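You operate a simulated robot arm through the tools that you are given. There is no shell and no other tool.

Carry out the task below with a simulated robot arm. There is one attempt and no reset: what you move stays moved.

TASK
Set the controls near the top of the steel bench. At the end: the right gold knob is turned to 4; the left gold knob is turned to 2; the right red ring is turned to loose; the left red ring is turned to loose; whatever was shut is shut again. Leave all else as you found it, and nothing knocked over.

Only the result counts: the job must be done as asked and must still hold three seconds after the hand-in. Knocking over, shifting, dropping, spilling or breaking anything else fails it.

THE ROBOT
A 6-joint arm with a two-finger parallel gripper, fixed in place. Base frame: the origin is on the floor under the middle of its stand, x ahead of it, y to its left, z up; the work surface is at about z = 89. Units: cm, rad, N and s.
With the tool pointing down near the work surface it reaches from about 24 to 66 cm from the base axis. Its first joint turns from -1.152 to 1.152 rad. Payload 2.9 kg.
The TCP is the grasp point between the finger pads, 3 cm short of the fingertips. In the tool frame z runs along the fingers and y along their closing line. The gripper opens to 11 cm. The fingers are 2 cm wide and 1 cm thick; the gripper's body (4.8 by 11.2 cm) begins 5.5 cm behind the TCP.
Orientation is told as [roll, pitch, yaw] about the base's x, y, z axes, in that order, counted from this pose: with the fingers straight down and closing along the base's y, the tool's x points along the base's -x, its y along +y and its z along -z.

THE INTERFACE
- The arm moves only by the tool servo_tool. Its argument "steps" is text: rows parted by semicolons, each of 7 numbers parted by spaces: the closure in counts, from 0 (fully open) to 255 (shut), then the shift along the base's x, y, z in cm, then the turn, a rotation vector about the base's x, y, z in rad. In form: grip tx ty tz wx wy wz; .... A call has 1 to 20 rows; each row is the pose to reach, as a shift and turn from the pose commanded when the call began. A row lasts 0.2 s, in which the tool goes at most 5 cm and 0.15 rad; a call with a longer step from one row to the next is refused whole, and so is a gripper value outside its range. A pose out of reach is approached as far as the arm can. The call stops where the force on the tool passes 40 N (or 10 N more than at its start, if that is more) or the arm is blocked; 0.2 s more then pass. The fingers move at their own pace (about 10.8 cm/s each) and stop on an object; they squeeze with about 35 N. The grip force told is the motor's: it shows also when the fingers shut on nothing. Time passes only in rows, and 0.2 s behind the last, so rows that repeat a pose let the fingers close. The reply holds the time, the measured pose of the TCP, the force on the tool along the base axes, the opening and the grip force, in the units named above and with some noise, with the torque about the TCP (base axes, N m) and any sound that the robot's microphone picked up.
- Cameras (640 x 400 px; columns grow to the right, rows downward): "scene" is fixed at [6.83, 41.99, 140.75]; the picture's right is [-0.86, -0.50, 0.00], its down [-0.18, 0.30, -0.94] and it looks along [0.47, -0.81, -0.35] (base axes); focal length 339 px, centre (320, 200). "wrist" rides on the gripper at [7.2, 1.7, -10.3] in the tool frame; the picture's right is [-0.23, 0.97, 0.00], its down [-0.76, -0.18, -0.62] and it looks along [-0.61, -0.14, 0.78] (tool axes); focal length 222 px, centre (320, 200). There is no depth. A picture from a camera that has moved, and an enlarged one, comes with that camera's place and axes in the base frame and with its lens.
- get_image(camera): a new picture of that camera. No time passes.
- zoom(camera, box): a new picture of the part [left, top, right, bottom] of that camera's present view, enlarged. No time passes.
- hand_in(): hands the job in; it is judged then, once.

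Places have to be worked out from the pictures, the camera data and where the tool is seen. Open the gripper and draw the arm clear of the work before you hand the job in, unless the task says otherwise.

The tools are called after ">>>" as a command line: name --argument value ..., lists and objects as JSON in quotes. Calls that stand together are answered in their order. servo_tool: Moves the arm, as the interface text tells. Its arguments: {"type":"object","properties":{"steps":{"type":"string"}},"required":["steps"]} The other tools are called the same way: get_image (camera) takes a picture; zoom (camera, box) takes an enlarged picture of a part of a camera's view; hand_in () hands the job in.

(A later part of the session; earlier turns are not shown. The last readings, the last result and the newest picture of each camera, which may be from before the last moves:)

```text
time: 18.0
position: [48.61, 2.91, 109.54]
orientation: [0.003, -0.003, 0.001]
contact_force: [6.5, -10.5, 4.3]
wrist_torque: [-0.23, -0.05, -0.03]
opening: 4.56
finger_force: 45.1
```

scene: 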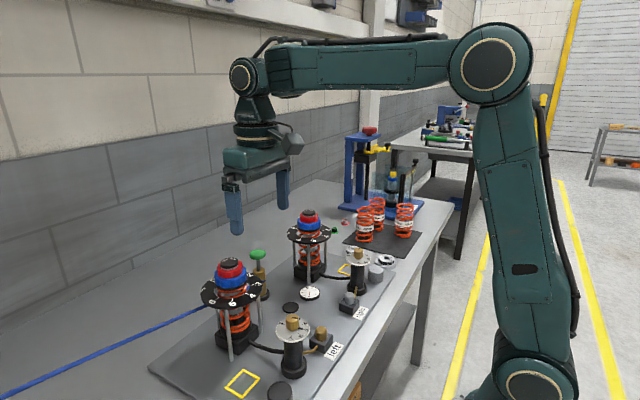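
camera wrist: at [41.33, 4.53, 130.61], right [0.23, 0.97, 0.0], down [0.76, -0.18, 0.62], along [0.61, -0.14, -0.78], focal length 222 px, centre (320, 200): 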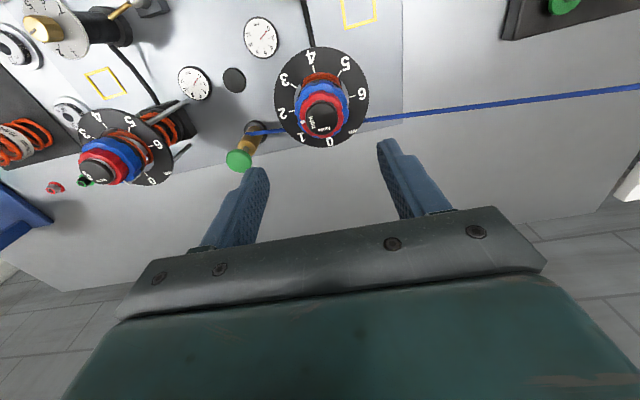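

Still −10 N in y and +6 in x; I trim a little more (−0.1 y, +0.06 x) and begin a small 0.3 rad CCW turn to see how the ring behaves.

>>> servo_tool --steps "255 0.06 -0.1 0 0 0 0; 255 0.06 -0.1 0 0 0 0.1; 255 0.06 -0.1 0 0 0 0.2; 255 0.06 -0.1 0 0 0 0.3; 255 0.06 -0.1 0 0 0 0.3"

>>> zoom --camera "scene" --box '[182, 235, 294, 305]'

>>> zoom --camera "wrist" --box '[230, 80, 410, 200]'

```text
time: 19.2
position: [48.53, 2.92, 109.55]
orientation: [0.0, -0.003, 0.302]
contact_force: [10.9, 2.8, 9.7]
wrist_torque: [-0.13, 0.65, -0.04]
opening: 4.55
finger_force: 45.1
```

```text
5.71 times, centred on (238, 270) of scene
camera zoom: at [6.85, 42.0, 140.74], right [-0.86, -0.5, 0.0], down [-0.18, 0.3, -0.94], along [0.47, -0.81, -0.35], focal length 1935 px, centre (789, -200)
```

zoom: 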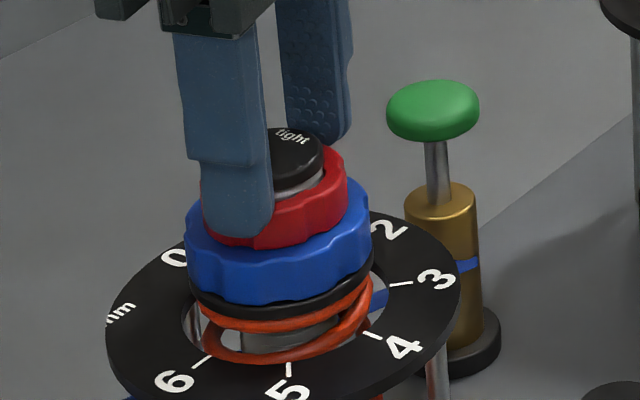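

```text
3.33 times, centred on (320, 140) of wrist
camera zoom: at [41.17, 2.28, 119.9], right [-0.07, 1.0, 0.0], down [0.78, 0.06, 0.63], along [0.62, 0.05, -0.78], focal length 740 px, centre (320, 400)
```

zoom: 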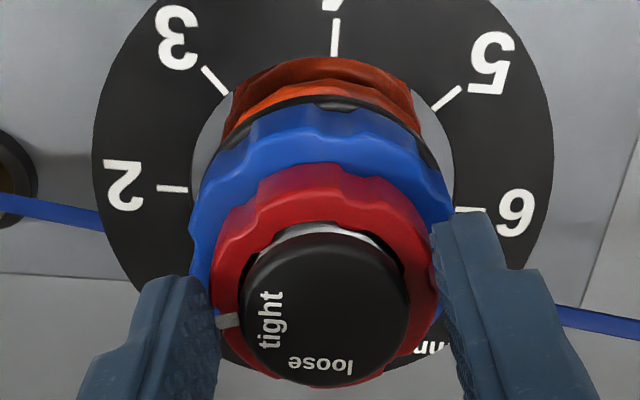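

The red mark turns with the gripper while the cap text and the blue ring stay. Continuing CCW to about 1.45 rad total, then I'll check.

>>> servo_tool --steps "255 -0.05 0 0 0 0 0.12; 255 -0.05 0 0 0 0 0.24; 255 -0.05 0 0 0 0 0.36; 255 -0.05 0 0 0 0 0.48; 255 -0.05 0 0 0 0 0.6; 255 -0.05 0 0 0 0 0.72; 255 -0.05 0 0 0 0 0.84; 255 -0.05 0 0 0 0 0.96; 255 -0.05 0 0 0 0 1.08; 255 -0.05 0 0 0 0 1.15; 255 -0.05 0 0 0 0 1.15"

>>> zoom --camera "scene" --box '[182, 235, 294, 305]'

>>> zoom --camera "wrist" --box '[230, 80, 410, 200]'

```text
time: 21.6
position: [48.97, 2.73, 109.53]
orientation: [-0.007, 0.0, 1.447]
contact_force: [26.0, -24.0, 4.7]
wrist_torque: [-0.64, -0.5, -0.11]
opening: 4.51
finger_force: 45.4
```

```text
5.71 times, centred on (238, 270) of scene
camera zoom: at [6.9, 41.92, 140.77], right [-0.86, -0.5, 0.0], down [-0.18, 0.31, -0.94], along [0.47, -0.81, -0.35], focal length 1935 px, centre (789, -200)
```

zoom: 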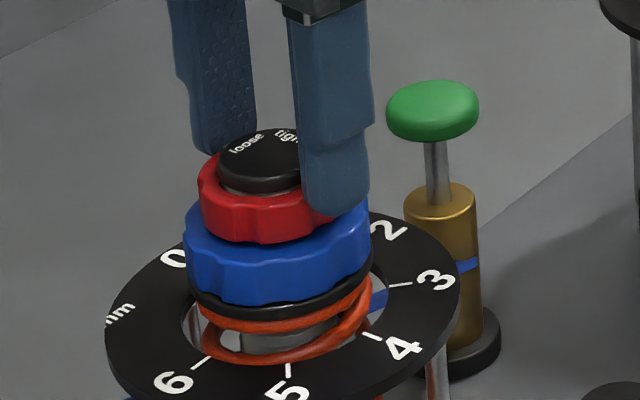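

```text
3.33 times, centred on (320, 140) of wrist
camera zoom: at [46.26, -4.4, 119.88], right [-0.94, 0.34, -0.01], down [0.27, 0.73, 0.63], along [0.22, 0.59, -0.78], focal length 740 px, centre (320, 400)
```

zoom: 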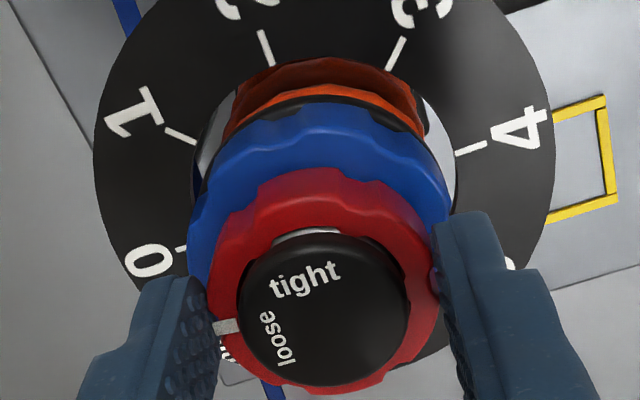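

The mark is nearly at "loose" (about 5–7° short), blue unchanged. The sideways force shows the ring axis is nearer x≈49.0, so I shift +0.3 in x to relax and finish the last 0.12 rad.

>>> servo_tool --steps "255 0.15 -0.03 0 0 0 0; 255 0.3 -0.05 0 0 0 0; 255 0.3 -0.05 0 0 0 0.06; 255 0.3 -0.05 0 0 0 0.12; 255 0.3 -0.05 0 0 0 0.12"

>>> zoom --camera "wrist" --box '[230, 80, 410, 200]'

```text
time: 22.8
position: [49.05, 2.78, 109.46]
orientation: [-0.002, 0.0, 1.567]
contact_force: [17.0, -22.8, 12.7]
wrist_torque: [-0.51, -0.35, -0.17]
opening: 4.53
finger_force: 45.0
```

```text
3.33 times, centred on (320, 140) of wrist
camera zoom: at [47.21, -4.64, 119.87], right [-0.97, 0.23, 0.0], down [0.18, 0.76, 0.62], along [0.15, 0.61, -0.78], focal length 740 px, centre (320, 400)
```

zoom: 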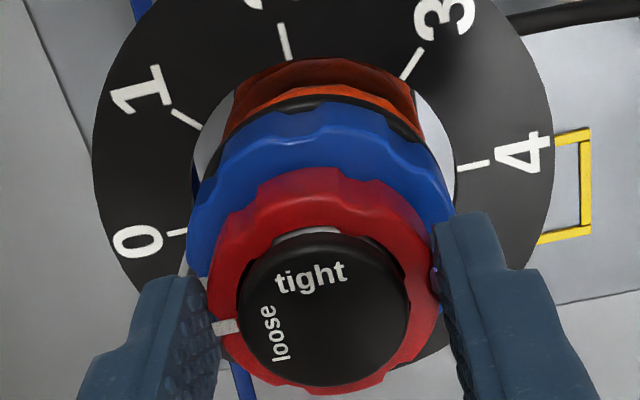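

The mark now sits against "loose" just as it did against "tight" before. I relax the side load slightly, open, and rise straight up to inspect.

>>> servo_tool --steps "255 0.1 -0.1 0 0 0 0; 255 0.1 -0.1 0 0 0 0; 130 0.1 -0.1 0 0 0 0; 100 0.1 -0.1 0 0 0 0; 81 0.1 -0.1 0 0 0 0; 81 0.1 -0.1 2 0 0 0; 81 0.1 -0.1 5 0 0 0; 81 0.1 -0.1 10 0 0 0; 81 0.1 -0.1 10 0 0 0"

>>> get_image --camera "wrist"

>>> zoom --camera "wrist" --box '[264, 70, 376, 160]'

>>> zoom --camera "scene" --box '[182, 235, 294, 305]'

```text
time: 24.8
position: [49.01, 2.76, 119.39]
orientation: [0.002, -0.001, 1.57]
contact_force: [0.2, 0.8, -0.1]
wrist_torque: [0.0, -0.04, 0.0]
opening: 7.52
finger_force: 0.1
```

```text
taken
camera wrist: at [47.26, -4.57, 129.67], right [-0.97, 0.23, 0.0], down [0.18, 0.76, 0.62], along [0.14, 0.61, -0.78], focal length 222 px, centre (320, 200)
```

wrist: 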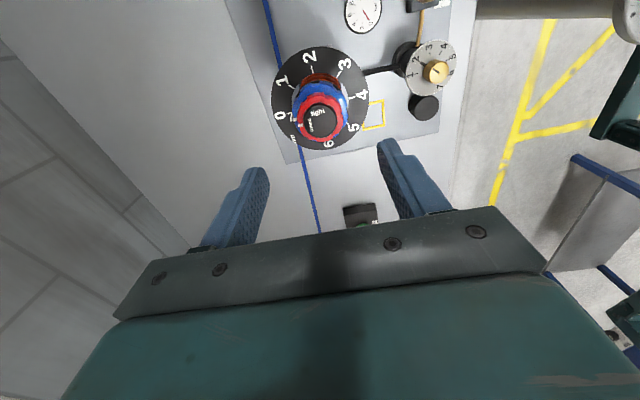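

```text
4.44 times, centred on (320, 115) of wrist
camera zoom: at [47.26, -4.57, 129.67], right [-0.97, 0.23, 0.0], down [0.18, 0.76, 0.62], along [0.14, 0.61, -0.78], focal length 987 px, centre (320, 578)
```

zoom: 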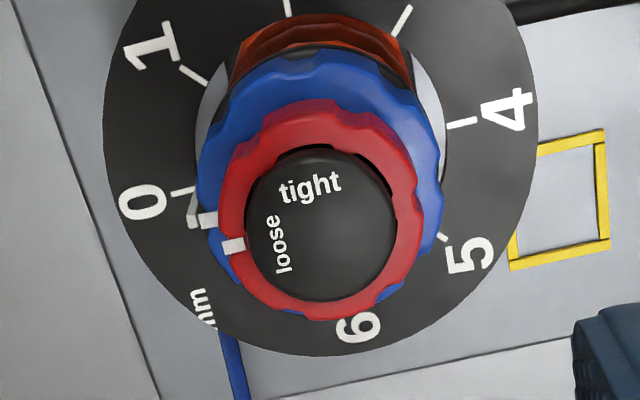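

```text
5.71 times, centred on (238, 270) of scene
camera zoom: at [6.83, 41.99, 140.75], right [-0.86, -0.5, 0.0], down [-0.18, 0.3, -0.94], along [0.47, -0.81, -0.35], focal length 1935 px, centre (789, -200)
```

zoom: 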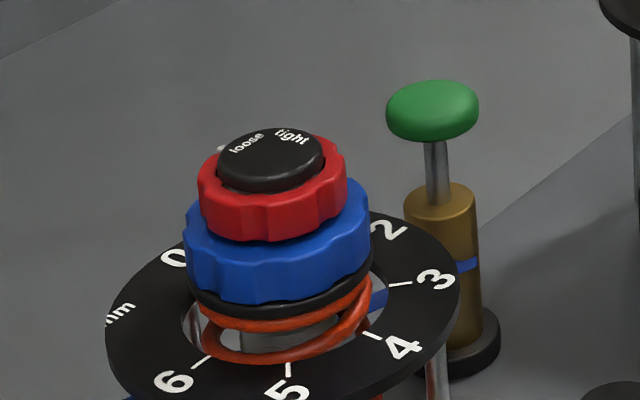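

Left red ring now reads "loose", and blue is still at 0. Now I move across at height to the right coil-over (≈(49, −24.5)), unwinding yaw to 0.

>>> servo_tool --steps "81 0 -2 0.5 0 0 -0.14; 81 0 -4 0.5 0 0 -0.28; 81 0 -6.5 0.5 0 0 -0.42; 81 0 -9 0.5 0 0 -0.56; 81 0 -11.5 0.5 0 0 -0.70; 81 0 -14 0.5 0 0 -0.84; 81 0 -16.5 0.5 0 0 -0.98; 81 0 -19 0.5 0 0 -1.12; 81 0 -21.5 0.5 0 0 -1.26; 81 0 -24 0.5 0 0 -1.40; 81 0 -26 0.5 0 0 -1.50; 81 0 -27.2 0.5 0 0 -1.57; 81 0 -27.2 0.5 0 0 -1.57"

>>> get_image --camera "wrist"

>>> zoom --camera "wrist" --box '[264, 70, 376, 160]'

>>> zoom --camera "scene" --box '[260, 190, 372, 260]'

```text
time: 27.6
position: [48.77, -24.53, 119.84]
orientation: [0.003, -0.001, -0.002]
contact_force: [0.0, -0.5, -0.5]
wrist_torque: [0.02, 0.0, 0.0]
opening: 7.5
finger_force: 0.0
```

```text
taken
camera wrist: at [41.61, -22.85, 130.28], right [0.23, 0.97, 0.0], down [0.76, -0.18, 0.62], along [0.61, -0.14, -0.78], focal length 222 px, centre (320, 200)
```

wrist: 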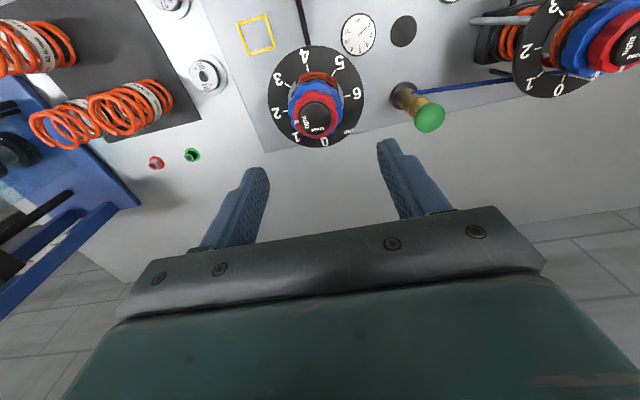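

```text
4.44 times, centred on (320, 115) of wrist
camera zoom: at [41.61, -22.85, 130.28], right [0.23, 0.97, 0.0], down [0.76, -0.18, 0.62], along [0.61, -0.14, -0.78], focal length 987 px, centre (320, 578)
```

zoom: 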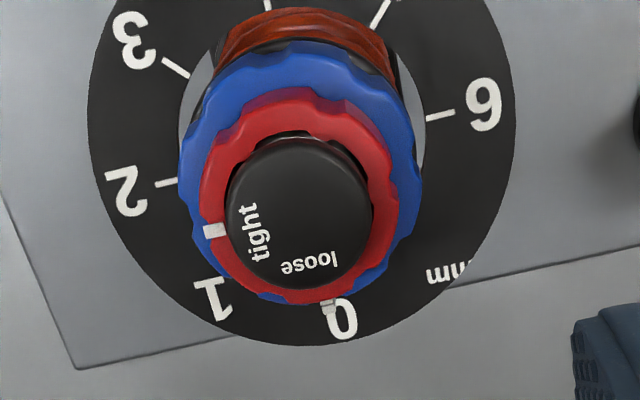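

```text
5.71 times, centred on (316, 225) of scene
camera zoom: at [6.83, 41.99, 140.75], right [-0.86, -0.5, 0.0], down [-0.18, 0.3, -0.94], along [0.47, -0.81, -0.35], focal length 1935 px, centre (343, 57)
```

zoom: 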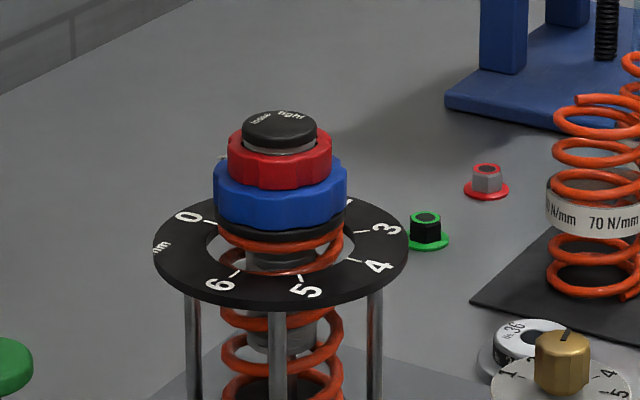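

The right ring has the same layout: mark at "tight", needs +90°. Combining both cameras I put its axis near (48.95, −25.08). I shift (+0.15, −0.53) and descend to tips ≈107.8 to check.

>>> servo_tool --steps "81 0.15 -0.53 -2.5 0 0 0; 81 0.15 -0.53 -5 0 0 0; 81 0.15 -0.53 -7.5 0 0 0; 81 0.15 -0.53 -8.9 0 0 0; 81 0.15 -0.53 -8.9 0 0 0"

>>> zoom --camera "scene" --box '[260, 190, 372, 260]'

>>> zoom --camera "wrist" --box '[230, 80, 410, 200]'

```text
time: 28.8
position: [49.22, -25.0, 110.95]
orientation: [0.0, 0.0, 0.001]
contact_force: [-0.1, 0.4, 0.5]
wrist_torque: [-0.01, -0.02, 0.0]
opening: 7.51
finger_force: 0.0
```

```text
5.71 times, centred on (316, 225) of scene
camera zoom: at [6.83, 41.99, 140.75], right [-0.86, -0.5, 0.0], down [-0.18, 0.3, -0.94], along [0.47, -0.81, -0.35], focal length 1935 px, centre (343, 57)
```

zoom: 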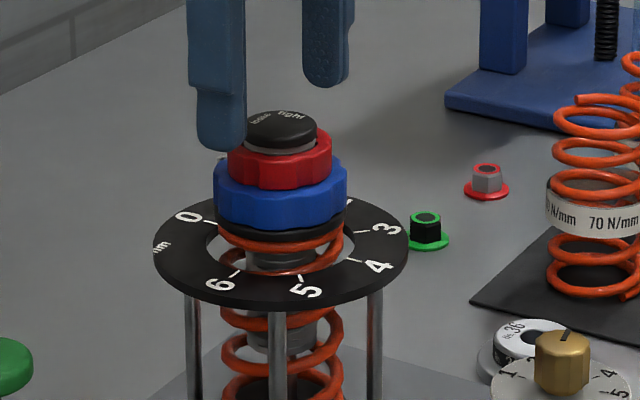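

```text
3.33 times, centred on (320, 140) of wrist
camera zoom: at [41.87, -23.39, 121.42], right [0.23, 0.97, 0.0], down [0.76, -0.18, 0.62], along [0.61, -0.14, -0.78], focal length 740 px, centre (320, 400)
```

zoom: 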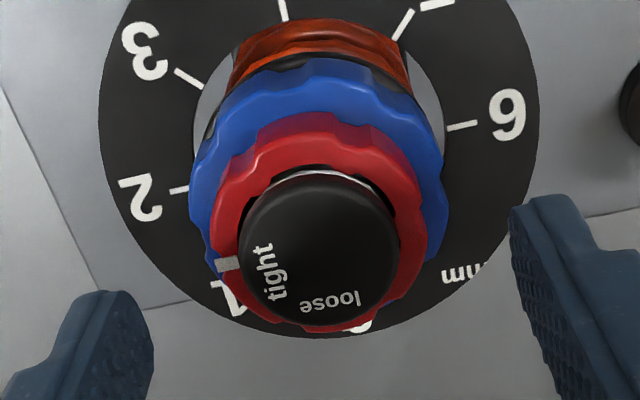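

Centred well in both axes on the right ring. I lower 1.45 cm to tips ≈106.6 with the fingers narrowing to 5.4 cm, then check.

>>> servo_tool --steps "81 0 0 -0.75 0 0 0; 81 0 0 -1.45 0 0 0; 110 0 0 -1.45 0 0 0; 130 0 0 -1.45 0 0 0; 130 0 0 -1.45 0 0 0"

>>> zoom --camera "scene" --box '[280, 200, 344, 240]'

>>> zoom --camera "wrist" --box '[230, 80, 410, 200]'

```text
time: 30.0
position: [49.19, -25.04, 109.74]
orientation: [0.002, -0.002, 0.002]
contact_force: [0.1, 0.1, 0.8]
wrist_torque: [-0.01, 0.01, -0.01]
opening: 5.39
finger_force: 0.0
```

```text
10.00 times, centred on (312, 220) of scene
camera zoom: at [6.83, 41.99, 140.75], right [-0.86, -0.5, 0.0], down [-0.18, 0.3, -0.94], along [0.47, -0.81, -0.35], focal length 3386 px, centre (400, 0)
```

zoom: 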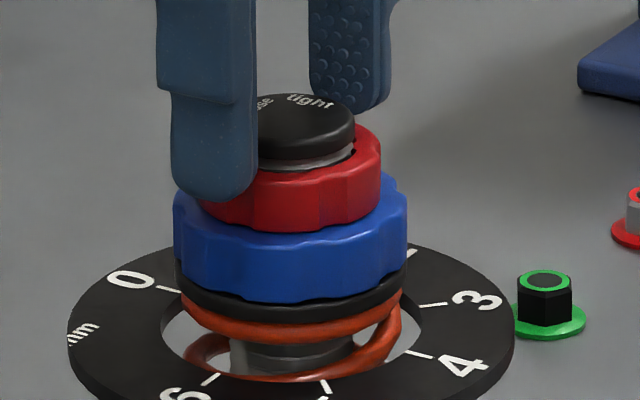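

```text
3.33 times, centred on (320, 140) of wrist
camera zoom: at [41.87, -23.42, 120.07], right [0.23, 0.97, 0.0], down [0.76, -0.18, 0.62], along [0.61, -0.14, -0.78], focal length 740 px, centre (320, 400)
```

zoom: 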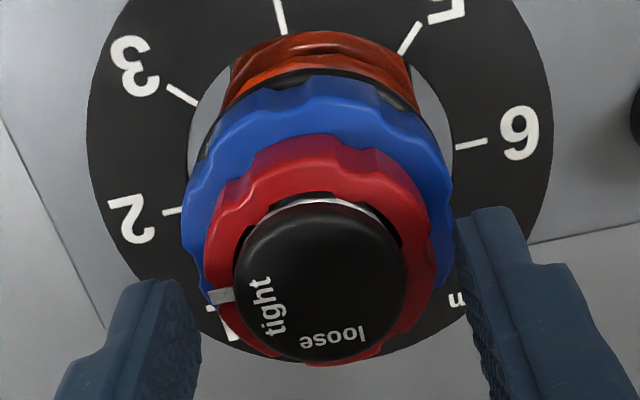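

The tips look slightly high against the right red ring (≈106.9 vs ring 105.9–107.4), so I drop 0.3 cm more and then close.

>>> servo_tool --steps "130 0 0 -0.15 0 0 0; 130 0 0 -0.3 0 0 0; 145 0 0 -0.3 0 0 0; 160 0 0 -0.3 0 0 0; 255 0 0 -0.3 0 0 0; 255 0 0 -0.3 0 0 0"

>>> zoom --camera "scene" --box '[280, 200, 344, 240]'

```text
time: 31.4
position: [49.2, -24.96, 109.35]
orientation: [0.003, -0.001, 0.0]
contact_force: [0.7, 2.8, 0.4]
wrist_torque: [0.1, 0.13, -0.02]
opening: 4.55
finger_force: 45.2
```

```text
10.00 times, centred on (312, 220) of scene
camera zoom: at [6.83, 42.0, 140.74], right [-0.86, -0.5, 0.0], down [-0.18, 0.3, -0.94], along [0.47, -0.81, -0.35], focal length 3386 px, centre (400, 0)
```

zoom: 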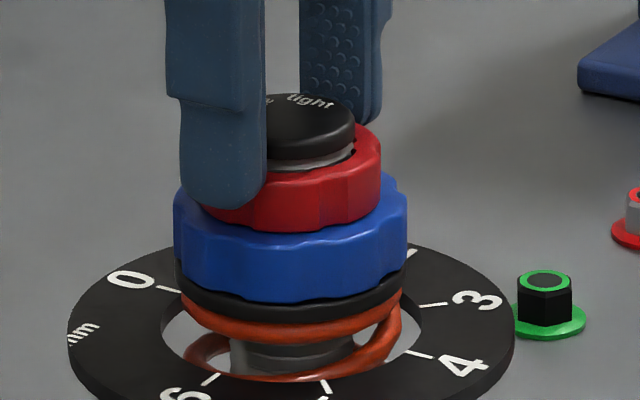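

Gripped at 4.55 cm with almost no side load. I turn CCW 0.8 rad first and check forces.

>>> servo_tool --steps "255 0 0 0 0 0 0.1; 255 0 0 0 0 0 0.2; 255 0 0 0 0 0 0.3; 255 0 0 0 0 0 0.4; 255 0 0 0 0 0 0.5; 255 0 0 0 0 0 0.6; 255 0 0 0 0 0 0.7; 255 0 0 0 0 0 0.8; 255 0 0 0 0 0 0.8"

>>> zoom --camera "scene" --box '[280, 200, 344, 240]'

>>> zoom --camera "wrist" --box '[230, 80, 410, 200]'

```text
time: 33.4
position: [49.23, -24.88, 109.28]
orientation: [0.003, 0.0, 0.804]
contact_force: [-10.0, 18.7, 2.3]
wrist_torque: [0.41, 0.25, -0.03]
opening: 4.56
finger_force: 44.3
```

```text
10.00 times, centred on (312, 220) of scene
camera zoom: at [6.79, 42.05, 140.73], right [-0.86, -0.5, 0.0], down [-0.18, 0.3, -0.94], along [0.47, -0.81, -0.35], focal length 3386 px, centre (400, 0)
```

zoom: 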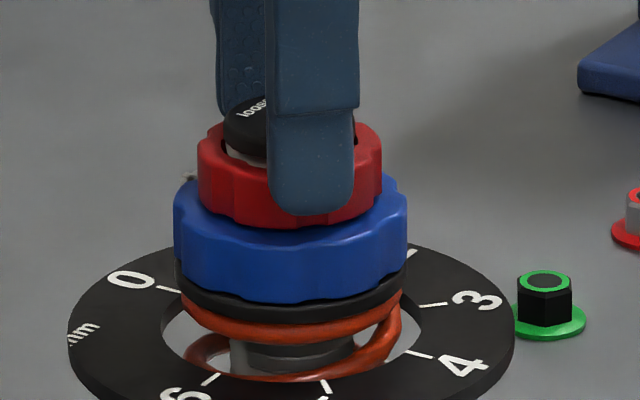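

```text
3.33 times, centred on (320, 140) of wrist
camera zoom: at [42.85, -29.01, 119.72], right [-0.54, 0.84, 0.0], down [0.66, 0.42, 0.62], along [0.52, 0.34, -0.78], focal length 740 px, centre (320, 400)
```

zoom: 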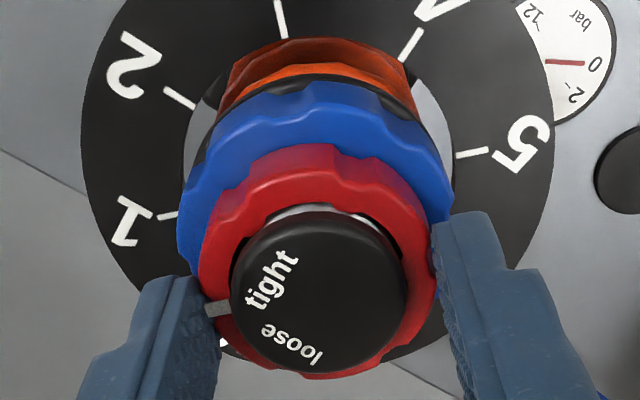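

Ring turns well, blue static. I trim (−0.1, +0.1) to relieve load and turn the remaining 0.77 rad.

>>> servo_tool --steps "255 -0.1 0.1 0 0 0 0; 255 -0.1 0.1 0 0 0 0.1; 255 -0.12 0.1 0 0 0 0.2; 255 -0.14 0.1 0 0 0 0.3; 255 -0.16 0.1 0 0 0 0.4; 255 -0.18 0.1 0 0 0 0.5; 255 -0.2 0.1 0 0 0 0.6; 255 -0.2 0.1 0 0 0 0.7; 255 -0.2 0.1 0 0 0 0.77; 255 -0.2 0.1 0 0 0 0.77"

>>> zoom --camera "scene" --box '[280, 200, 344, 240]'

>>> zoom --camera "wrist" --box '[230, 80, 410, 200]'

```text
time: 35.6
position: [49.05, -24.96, 109.33]
orientation: [0.003, -0.003, 1.573]
contact_force: [-0.5, 18.9, 0.1]
wrist_torque: [1.13, 0.2, -0.12]
opening: 4.53
finger_force: 45.1
```

```text
10.00 times, centred on (312, 220) of scene
camera zoom: at [6.83, 42.05, 140.73], right [-0.86, -0.5, 0.0], down [-0.18, 0.3, -0.94], along [0.47, -0.81, -0.35], focal length 3386 px, centre (400, 0)
```

zoom: 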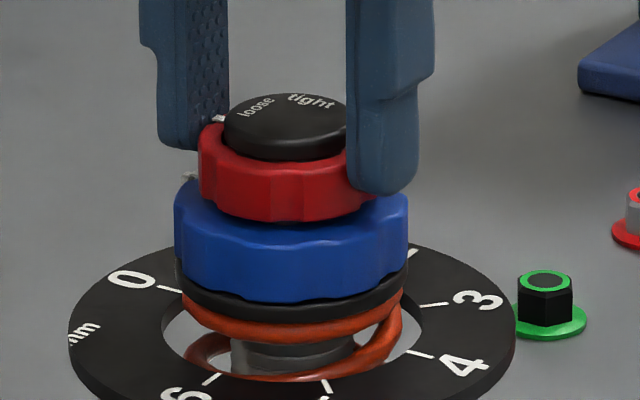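

```text
3.33 times, centred on (320, 140) of wrist
camera zoom: at [47.3, -32.16, 119.71], right [-0.97, 0.23, 0.0], down [0.18, 0.76, 0.62], along [0.14, 0.61, -0.78], focal length 740 px, centre (320, 400)
```

zoom: 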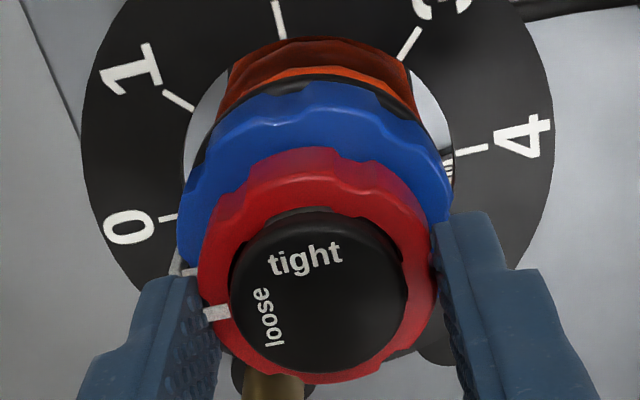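

The right mark is at "loose" and the red ring has lifted off the blue a little, as on the left. I relax the load, open and rise to inspect.

>>> servo_tool --steps "255 0 0.1 0 0 0 0; 255 0 0.1 0 0 0 0; 130 0 0.1 0 0 0 0; 100 0 0.1 0 0 0 0; 81 0 0.1 0 0 0 0; 81 0 0.1 2 0 0 0; 81 0 0.1 5 0 0 0; 81 0 0.1 10 0 0 0; 81 0 0.1 10 0 0 0"

>>> zoom --camera "wrist" --box '[264, 70, 376, 160]'

>>> zoom --camera "scene" --box '[280, 200, 344, 240]'

>>> get_image --camera "wrist"

```text
time: 37.6
position: [49.12, -24.76, 119.33]
orientation: [0.002, -0.002, 1.57]
contact_force: [-0.8, 0.2, -0.1]
wrist_torque: [0.02, -0.01, -0.02]
opening: 7.52
finger_force: 0.1
```

```text
4.44 times, centred on (320, 115) of wrist
camera zoom: at [47.43, -32.1, 129.65], right [-0.97, 0.23, 0.0], down [0.18, 0.76, 0.62], along [0.14, 0.61, -0.78], focal length 987 px, centre (320, 578)
```

zoom: 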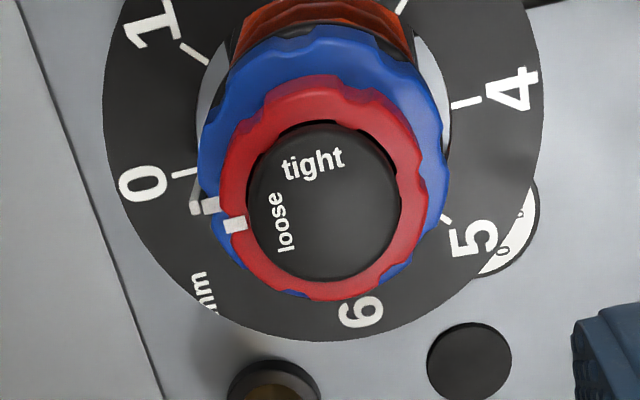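

```text
10.00 times, centred on (312, 220) of scene
camera zoom: at [6.83, 41.99, 140.75], right [-0.86, -0.5, 0.0], down [-0.18, 0.3, -0.94], along [0.47, -0.81, -0.35], focal length 3386 px, centre (400, 0)
```

zoom: 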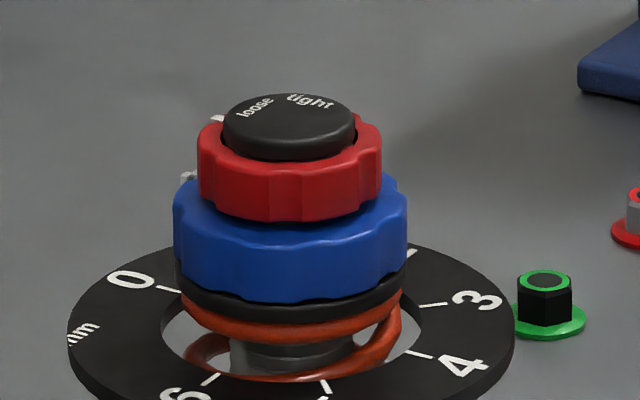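

```text
taken
camera wrist: at [47.43, -32.1, 129.65], right [-0.97, 0.23, 0.0], down [0.18, 0.76, 0.62], along [0.14, 0.61, -0.78], focal length 222 px, centre (320, 200)
```

wrist: 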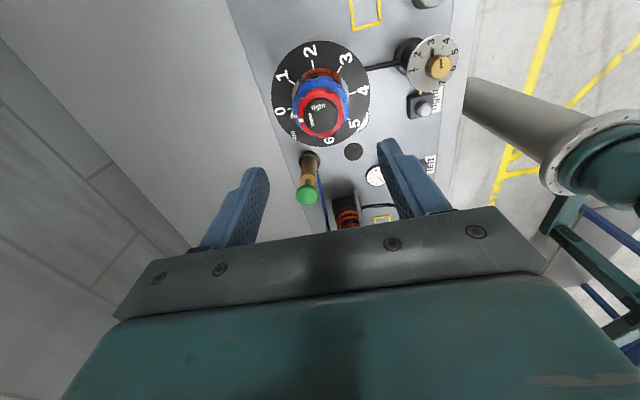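

Both rings read "loose" and both blue marks still sit at 0. Now the right gold knob: zooming on it from here before approaching.

>>> zoom --camera "wrist" --box '[390, 25, 470, 125]'

>>> zoom --camera "scene" --box '[320, 240, 400, 290]'

```text
4.00 times, centred on (430, 75) of wrist
camera zoom: at [47.43, -32.1, 129.65], right [-0.97, 0.23, 0.0], down [0.18, 0.76, 0.62], along [0.14, 0.61, -0.78], focal length 888 px, centre (-120, 700)
```

zoom: 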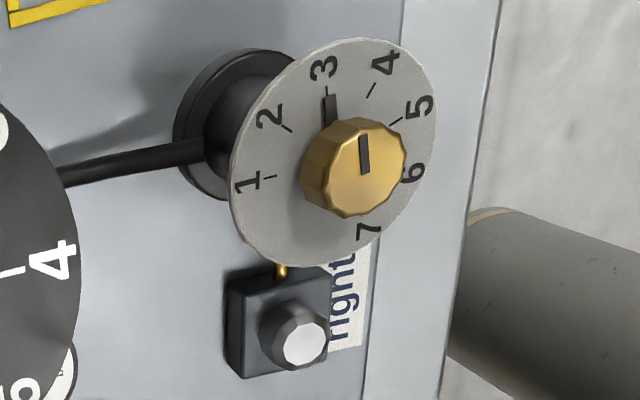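

```text
8.00 times, centred on (360, 265) of scene
camera zoom: at [6.83, 41.99, 140.75], right [-0.86, -0.5, 0.0], down [-0.18, 0.3, -0.94], along [0.47, -0.81, -0.35], focal length 2708 px, centre (0, -320)
```

zoom: 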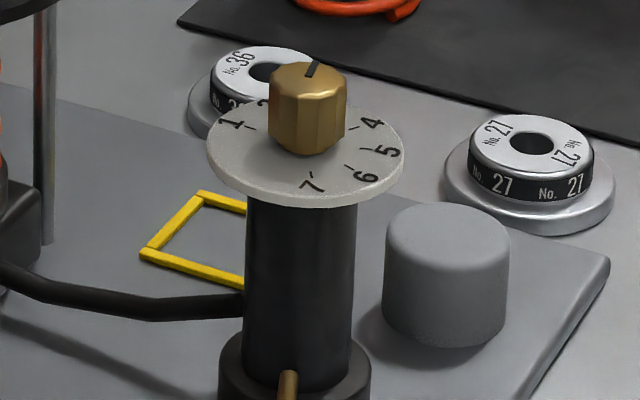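

The right knob's tab is at 3 and needs one step clockwise (−0.698 rad) to 4. I move over it at (35.0, −25.0) keeping yaw 1.57 and stop above to align.

>>> servo_tool --steps "100 -3.5 0 0 0 0 0; 120 -7 0 0 0 0 0; 139 -10.5 -0.1 0 0 0 0; 139 -14.1 -0.15 0 0 0 0; 139 -14.1 -0.15 -3.5 0 0 0; 139 -14.1 -0.15 -7 0 0 0; 139 -14.1 -0.15 -9.3 0 0 0; 139 -14.1 -0.15 -9.3 0 0 0"

>>> get_image --camera "wrist"

>>> zoom --camera "wrist" --box '[272, 80, 368, 140]'

>>> zoom --camera "scene" --box '[300, 220, 428, 300]'

```text
time: 39.4
position: [34.86, -25.02, 109.93]
orientation: [0.0, 0.0, 1.571]
contact_force: [-0.1, -0.2, -0.4]
wrist_torque: [0.0, 0.01, -0.01]
opening: 5.0
finger_force: 0.2
```

```text
taken
camera wrist: at [33.12, -32.38, 120.38], right [-0.97, 0.23, 0.0], down [0.18, 0.76, 0.62], along [0.14, 0.61, -0.78], focal length 222 px, centre (320, 200)
```

wrist: 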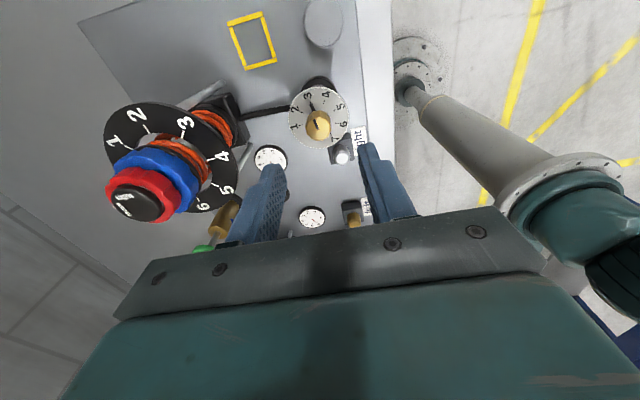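

```text
6.67 times, centred on (320, 110) of wrist
camera zoom: at [33.12, -32.38, 120.38], right [-0.97, 0.23, 0.0], down [0.18, 0.76, 0.62], along [0.14, 0.61, -0.78], focal length 1481 px, centre (320, 800)
```

zoom: 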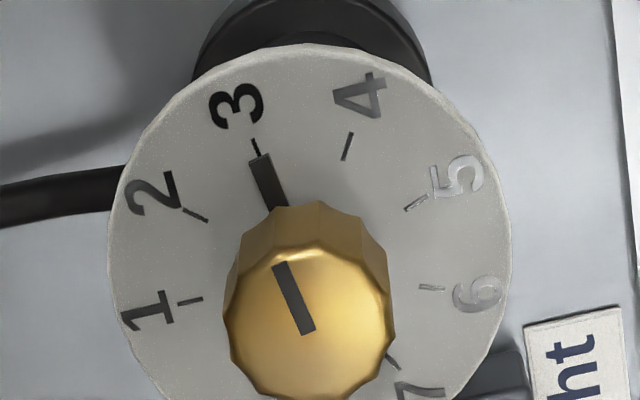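

```text
5.00 times, centred on (364, 260) of scene
camera zoom: at [6.83, 41.99, 140.75], right [-0.86, -0.5, 0.0], down [-0.18, 0.3, -0.94], along [0.47, -0.81, -0.35], focal length 1693 px, centre (100, -100)
```

zoom: 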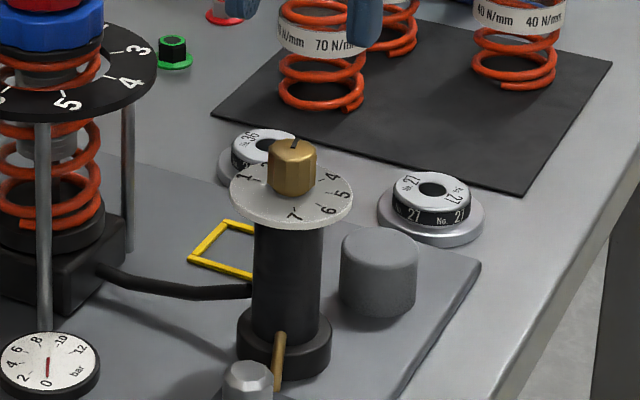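

The knob lies ~0.15 to +x and ~0.07 to −y of the tool axis. I correct and descend to tips ≈100.3 for a check.

>>> servo_tool --steps "139 0.15 -0.07 -2 0 0 0; 139 0.15 -0.07 -4 0 0 0; 139 0.15 -0.07 -5.5 0 0 0; 139 0.15 -0.07 -6.6 0 0 0; 139 0.15 -0.07 -6.6 0 0 0"

>>> zoom --camera "scene" --box '[320, 240, 400, 290]'

>>> zoom --camera "wrist" --box '[240, 90, 400, 190]'

```text
time: 40.6
position: [34.96, -25.01, 103.36]
orientation: [0.001, -0.001, 1.571]
contact_force: [0.1, 0.0, 0.6]
wrist_torque: [-0.02, -0.02, 0.03]
opening: 5.02
finger_force: 0.1
```

```text
8.00 times, centred on (360, 265) of scene
camera zoom: at [6.83, 41.99, 140.75], right [-0.86, -0.5, 0.0], down [-0.18, 0.3, -0.94], along [0.47, -0.81, -0.35], focal length 2708 px, centre (0, -320)
```

zoom: 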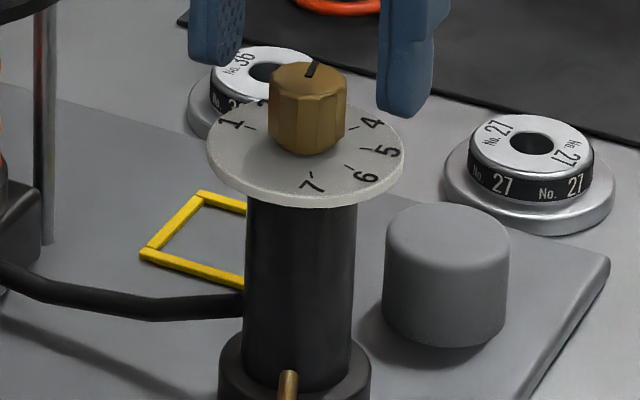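

```text
4.00 times, centred on (320, 140) of wrist
camera zoom: at [33.28, -32.28, 113.85], right [-0.97, 0.23, 0.0], down [0.18, 0.76, 0.62], along [0.14, 0.61, -0.78], focal length 888 px, centre (320, 440)
```

zoom: 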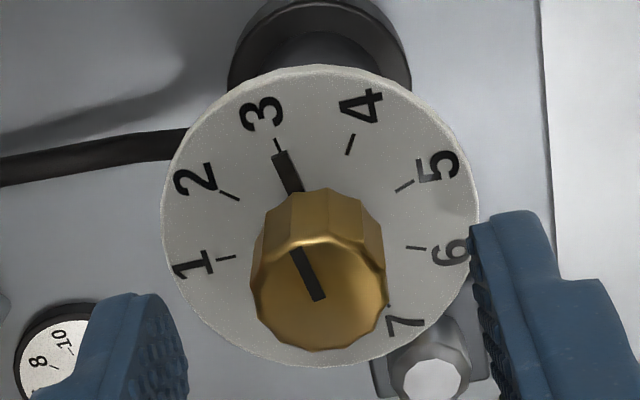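

Centred. I lower 0.8 cm and close on the right knob.

>>> servo_tool --steps "139 0 0 -0.4 0 0 0; 139 0 0 -0.8 0 0 0; 180 0 0 -0.8 0 0 0; 200 0 0 -0.8 0 0 0; 255 0 0 -0.8 0 0 0; 255 0 0 -0.8 0 0 0"

>>> zoom --camera "scene" --box '[320, 240, 400, 290]'

>>> zoom --camera "wrist" --box '[240, 90, 400, 190]'

```text
time: 42.0
position: [34.93, -24.99, 102.6]
orientation: [0.001, -0.001, 1.571]
contact_force: [-2.3, -1.1, -2.3]
wrist_torque: [-0.13, 0.05, -0.01]
opening: 2.35
finger_force: 44.9
```

```text
8.00 times, centred on (360, 265) of scene
camera zoom: at [6.82, 41.99, 140.75], right [-0.86, -0.5, 0.0], down [-0.18, 0.3, -0.94], along [0.47, -0.81, -0.35], focal length 2708 px, centre (0, -320)
```

zoom: 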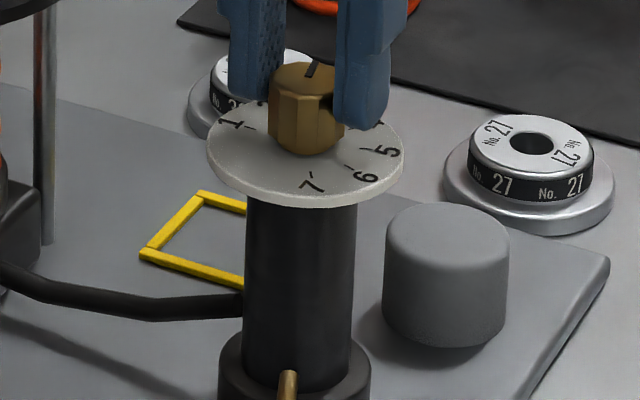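

```text
4.00 times, centred on (320, 140) of wrist
camera zoom: at [33.28, -32.35, 113.02], right [-0.97, 0.23, 0.0], down [0.18, 0.76, 0.62], along [0.14, 0.61, -0.78], focal length 888 px, centre (320, 440)
```

zoom: 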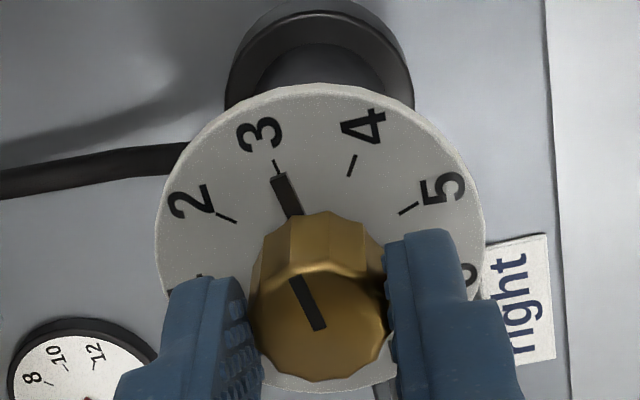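

Firm grip (2.35 cm) with negligible load. I turn clockwise 0.698 rad (3 → 4).

>>> servo_tool --steps "255 0 0 0 0 0 -0.12; 255 0 0 0 0 0 -0.24; 255 0 0 0 0 0 -0.36; 255 0 0 0 0 0 -0.48; 255 0 0 0 0 0 -0.6; 255 0 0 0 0 0 -0.7; 255 0 0 0 0 0 -0.7"

>>> zoom --camera "scene" --box '[320, 240, 400, 290]'

>>> zoom --camera "wrist" --box '[240, 90, 400, 190]'

```text
time: 43.6
position: [34.94, -25.08, 102.54]
orientation: [0.002, 0.001, 0.866]
contact_force: [-12.9, -4.5, 0.7]
wrist_torque: [-0.02, 0.2, 0.02]
opening: 2.34
finger_force: 45.3
```

```text
8.00 times, centred on (360, 265) of scene
camera zoom: at [6.79, 41.98, 140.75], right [-0.86, -0.5, 0.0], down [-0.18, 0.3, -0.94], along [0.47, -0.81, -0.35], focal length 2708 px, centre (0, -320)
```

zoom: 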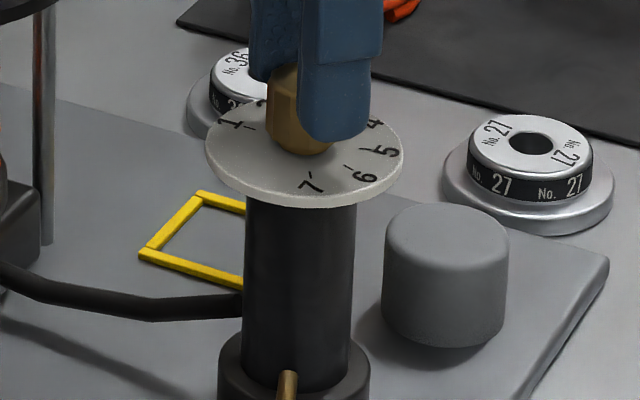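

```text
4.00 times, centred on (320, 140) of wrist
camera zoom: at [28.97, -29.52, 113.03], right [-0.6, 0.8, 0.0], down [0.63, 0.47, 0.62], along [0.5, 0.37, -0.78], focal length 888 px, centre (320, 440)
```

zoom: 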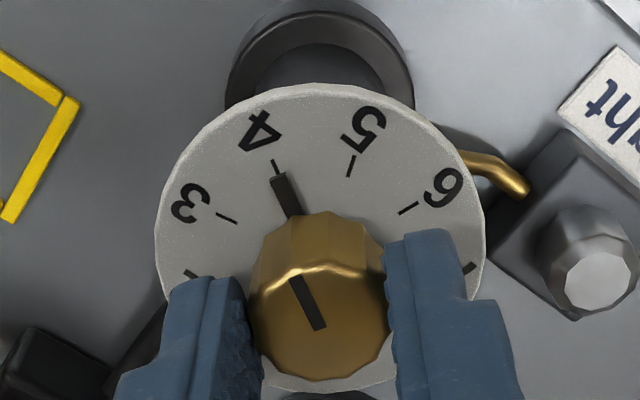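

The tab now meets the 4 tick exactly as it met 3 before. I release and rise straight up.

>>> servo_tool --steps "255 -0.06 0 0 0 0 0; 255 -0.06 0 0 0 0 0; 200 -0.06 0 0 0 0 0; 139 -0.06 0 0 0 0 0; 139 -0.06 0 0 0 0 0; 139 -0.06 0 2 0 0 0; 139 -0.06 0 6 0 0 0; 139 -0.06 0 11 0 0 0; 139 -0.06 0 11 0 0 0"

>>> zoom --camera "wrist" --box '[264, 80, 376, 160]'

>>> get_image --camera "wrist"

>>> get_image --camera "scene"

>>> zoom --camera "scene" --box '[180, 200, 420, 400]'

```text
time: 45.6
position: [34.85, -25.11, 113.66]
orientation: [0.002, -0.002, 0.873]
contact_force: [0.1, 0.1, -0.9]
wrist_torque: [0.01, -0.02, -0.04]
opening: 4.99
finger_force: 0.0
```

```text
5.00 times, centred on (320, 120) of wrist
camera zoom: at [28.94, -29.61, 124.09], right [-0.6, 0.8, 0.0], down [0.63, 0.47, 0.62], along [0.5, 0.37, -0.78], focal length 1111 px, centre (320, 600)
```

zoom: 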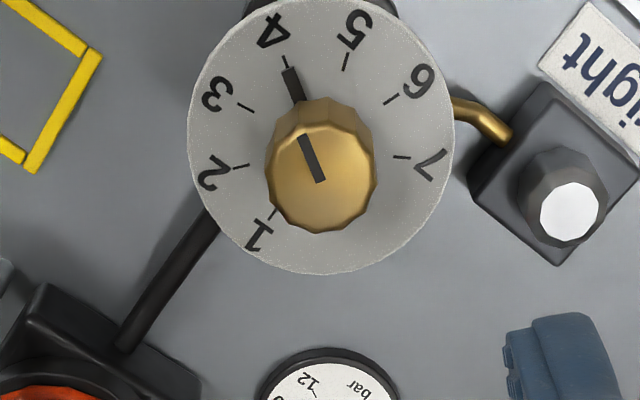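

```text
taken
camera wrist: at [28.94, -29.61, 124.09], right [-0.6, 0.8, 0.0], down [0.63, 0.47, 0.62], along [0.5, 0.37, -0.78], focal length 222 px, centre (320, 200)
```

wrist: 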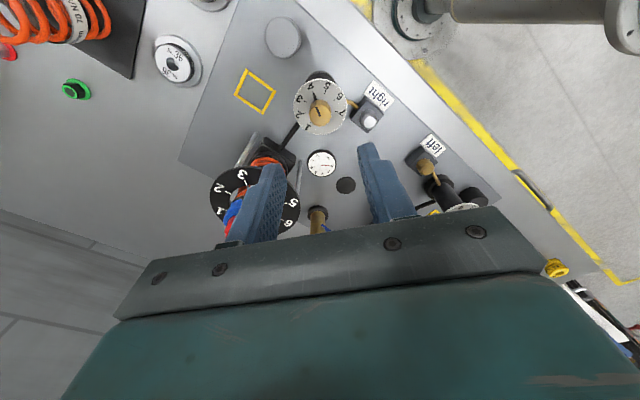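

```text
taken
```

scene: 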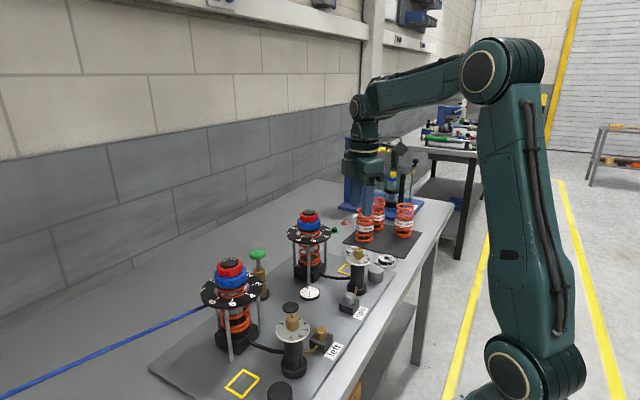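

```text
2.00 times, centred on (300, 300) of scene
camera zoom: at [6.83, 41.99, 140.75], right [-0.86, -0.5, 0.0], down [-0.18, 0.3, -0.94], along [0.47, -0.81, -0.35], focal length 677 px, centre (360, 0)
```

zoom: 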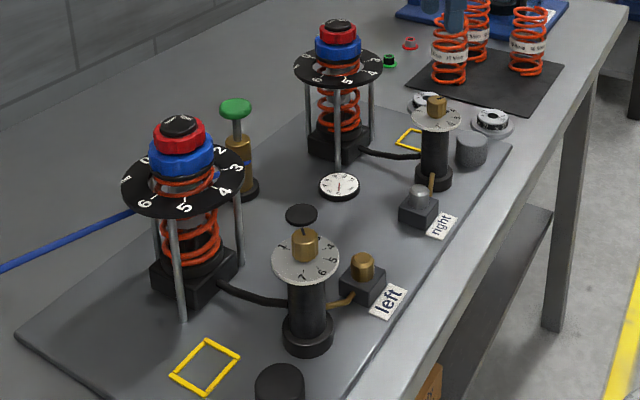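

Right knob reads 4, and the scene shows everything else unchanged. I open the gripper fully and withdraw up to near the starting pose, passing well above everything.

>>> servo_tool --steps "139 0 0 4 0 0 -0.1; 100 0 0 8 0 0 -0.2; 60 0 0 12 0 0 -0.3; 0 0 2 15 0 0 -0.4; 0 1 5 15.5 0 0 -0.5; 0 2 9 15.5 0 0 -0.6; 0 3 13 15.5 0 0 -0.7; 0 3.7 17 15.5 0 0 -0.8; 0 3.7 20.2 15.5 0 0 -0.87; 0 3.7 20.2 15.5 0 0 -0.87"

>>> get_image --camera "wrist"

>>> zoom --camera "wrist" --box '[280, 0, 440, 100]'

>>> zoom --camera "wrist" --box '[340, 100, 436, 160]'

>>> zoom --camera "wrist" --box '[120, 0, 280, 100]'

>>> zoom --camera "scene" --box '[180, 200, 420, 400]'

```text
time: 47.8
position: [38.62, -4.8, 129.35]
orientation: [0.0, -0.001, 0.001]
contact_force: [0.9, 0.0, 0.1]
wrist_torque: [-0.03, 0.03, -0.01]
opening: 10.97
finger_force: 0.1
```

```text
taken
camera wrist: at [31.29, -3.12, 139.67], right [0.23, 0.97, 0.0], down [0.76, -0.18, 0.62], along [0.61, -0.14, -0.78], focal length 222 px, centre (320, 200)
```

wrist: 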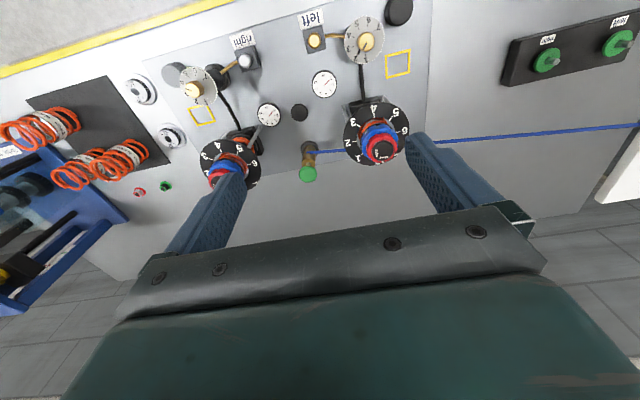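

```text
4.00 times, centred on (360, 50) of wrist
camera zoom: at [31.29, -3.12, 139.67], right [0.23, 0.97, 0.0], down [0.76, -0.18, 0.62], along [0.61, -0.14, -0.78], focal length 888 px, centre (160, 800)
```

zoom: 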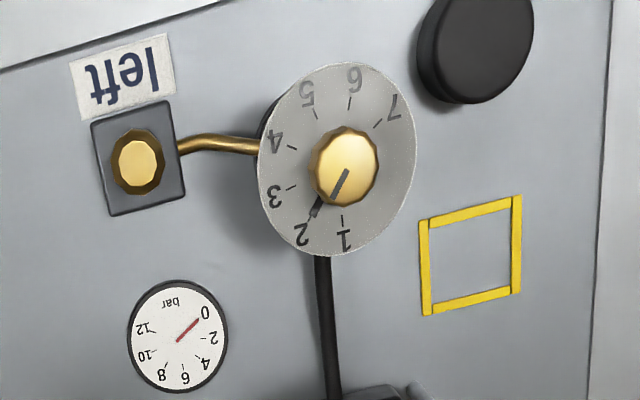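

```text
6.67 times, centred on (388, 130) of wrist
camera zoom: at [31.29, -3.12, 139.67], right [0.23, 0.97, 0.0], down [0.76, -0.18, 0.62], along [0.61, -0.14, -0.78], focal length 1481 px, centre (-133, 667)
```

zoom: 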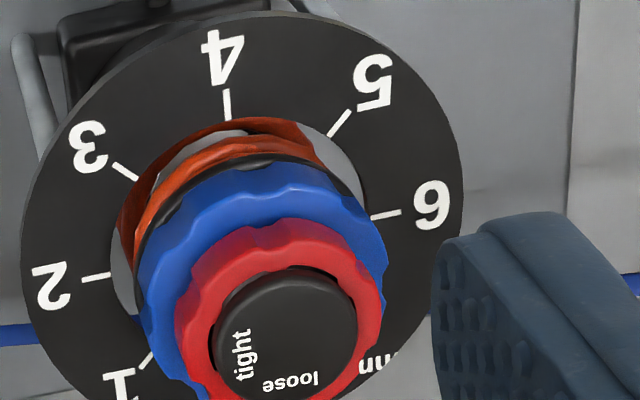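

```text
4.00 times, centred on (200, 50) of wrist
camera zoom: at [31.29, -3.12, 139.67], right [0.23, 0.97, 0.0], down [0.76, -0.18, 0.62], along [0.61, -0.14, -0.78], focal length 888 px, centre (800, 800)
```

zoom: 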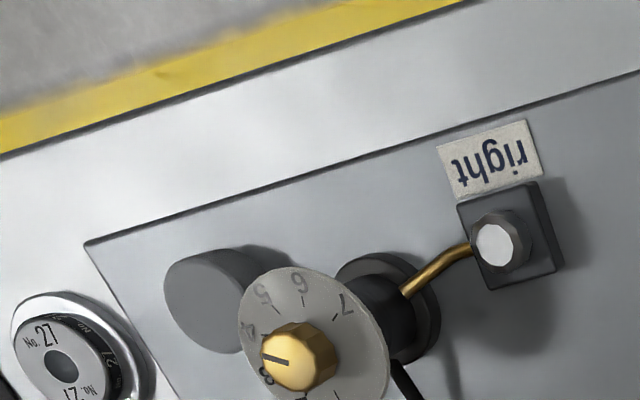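

```text
2.00 times, centred on (300, 300) of scene
camera zoom: at [6.83, 42.0, 140.75], right [-0.86, -0.5, 0.0], down [-0.18, 0.3, -0.94], along [0.47, -0.81, -0.35], focal length 677 px, centre (360, 0)
```

zoom: 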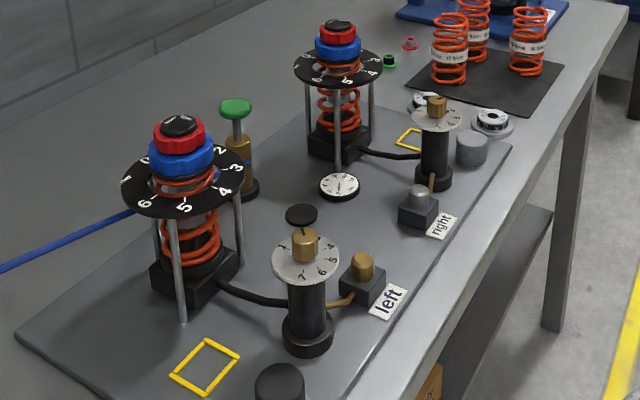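

All four controls look set. One last comparison of the blue rings against the very first pictures to be sure they did not creep.

>>> zoom --camera "scene" --box '[190, 250, 286, 310]'

>>> zoom --camera "scene" --box '[270, 200, 350, 250]'

```text
6.67 times, centred on (238, 280) of scene
camera zoom: at [6.83, 42.0, 140.75], right [-0.86, -0.5, 0.0], down [-0.18, 0.3, -0.94], along [0.47, -0.81, -0.35], focal length 2257 px, centre (867, -333)
```

zoom: 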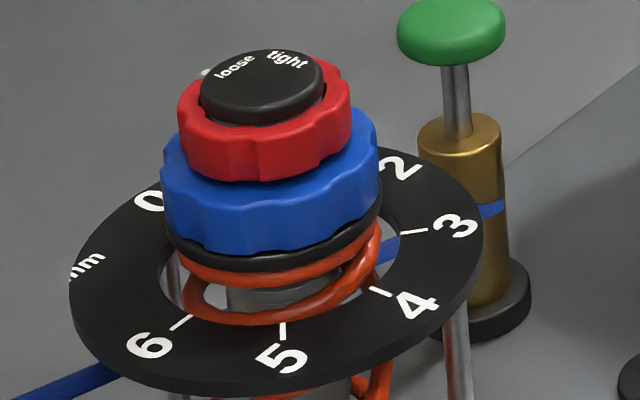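

```text
8.00 times, centred on (310, 225) of scene
camera zoom: at [6.83, 42.0, 140.75], right [-0.86, -0.5, 0.0], down [-0.18, 0.3, -0.94], along [0.47, -0.81, -0.35], focal length 2708 px, centre (400, 0)
```

zoom: 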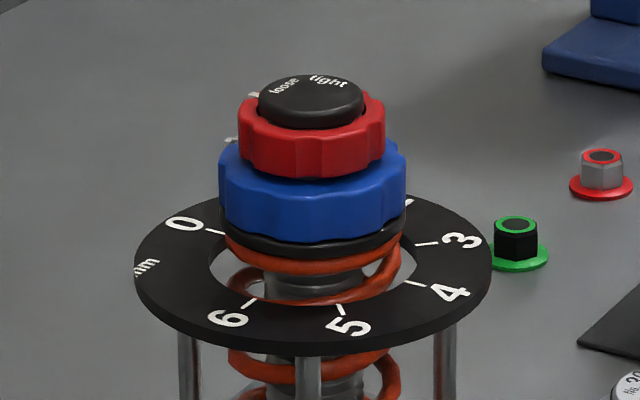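

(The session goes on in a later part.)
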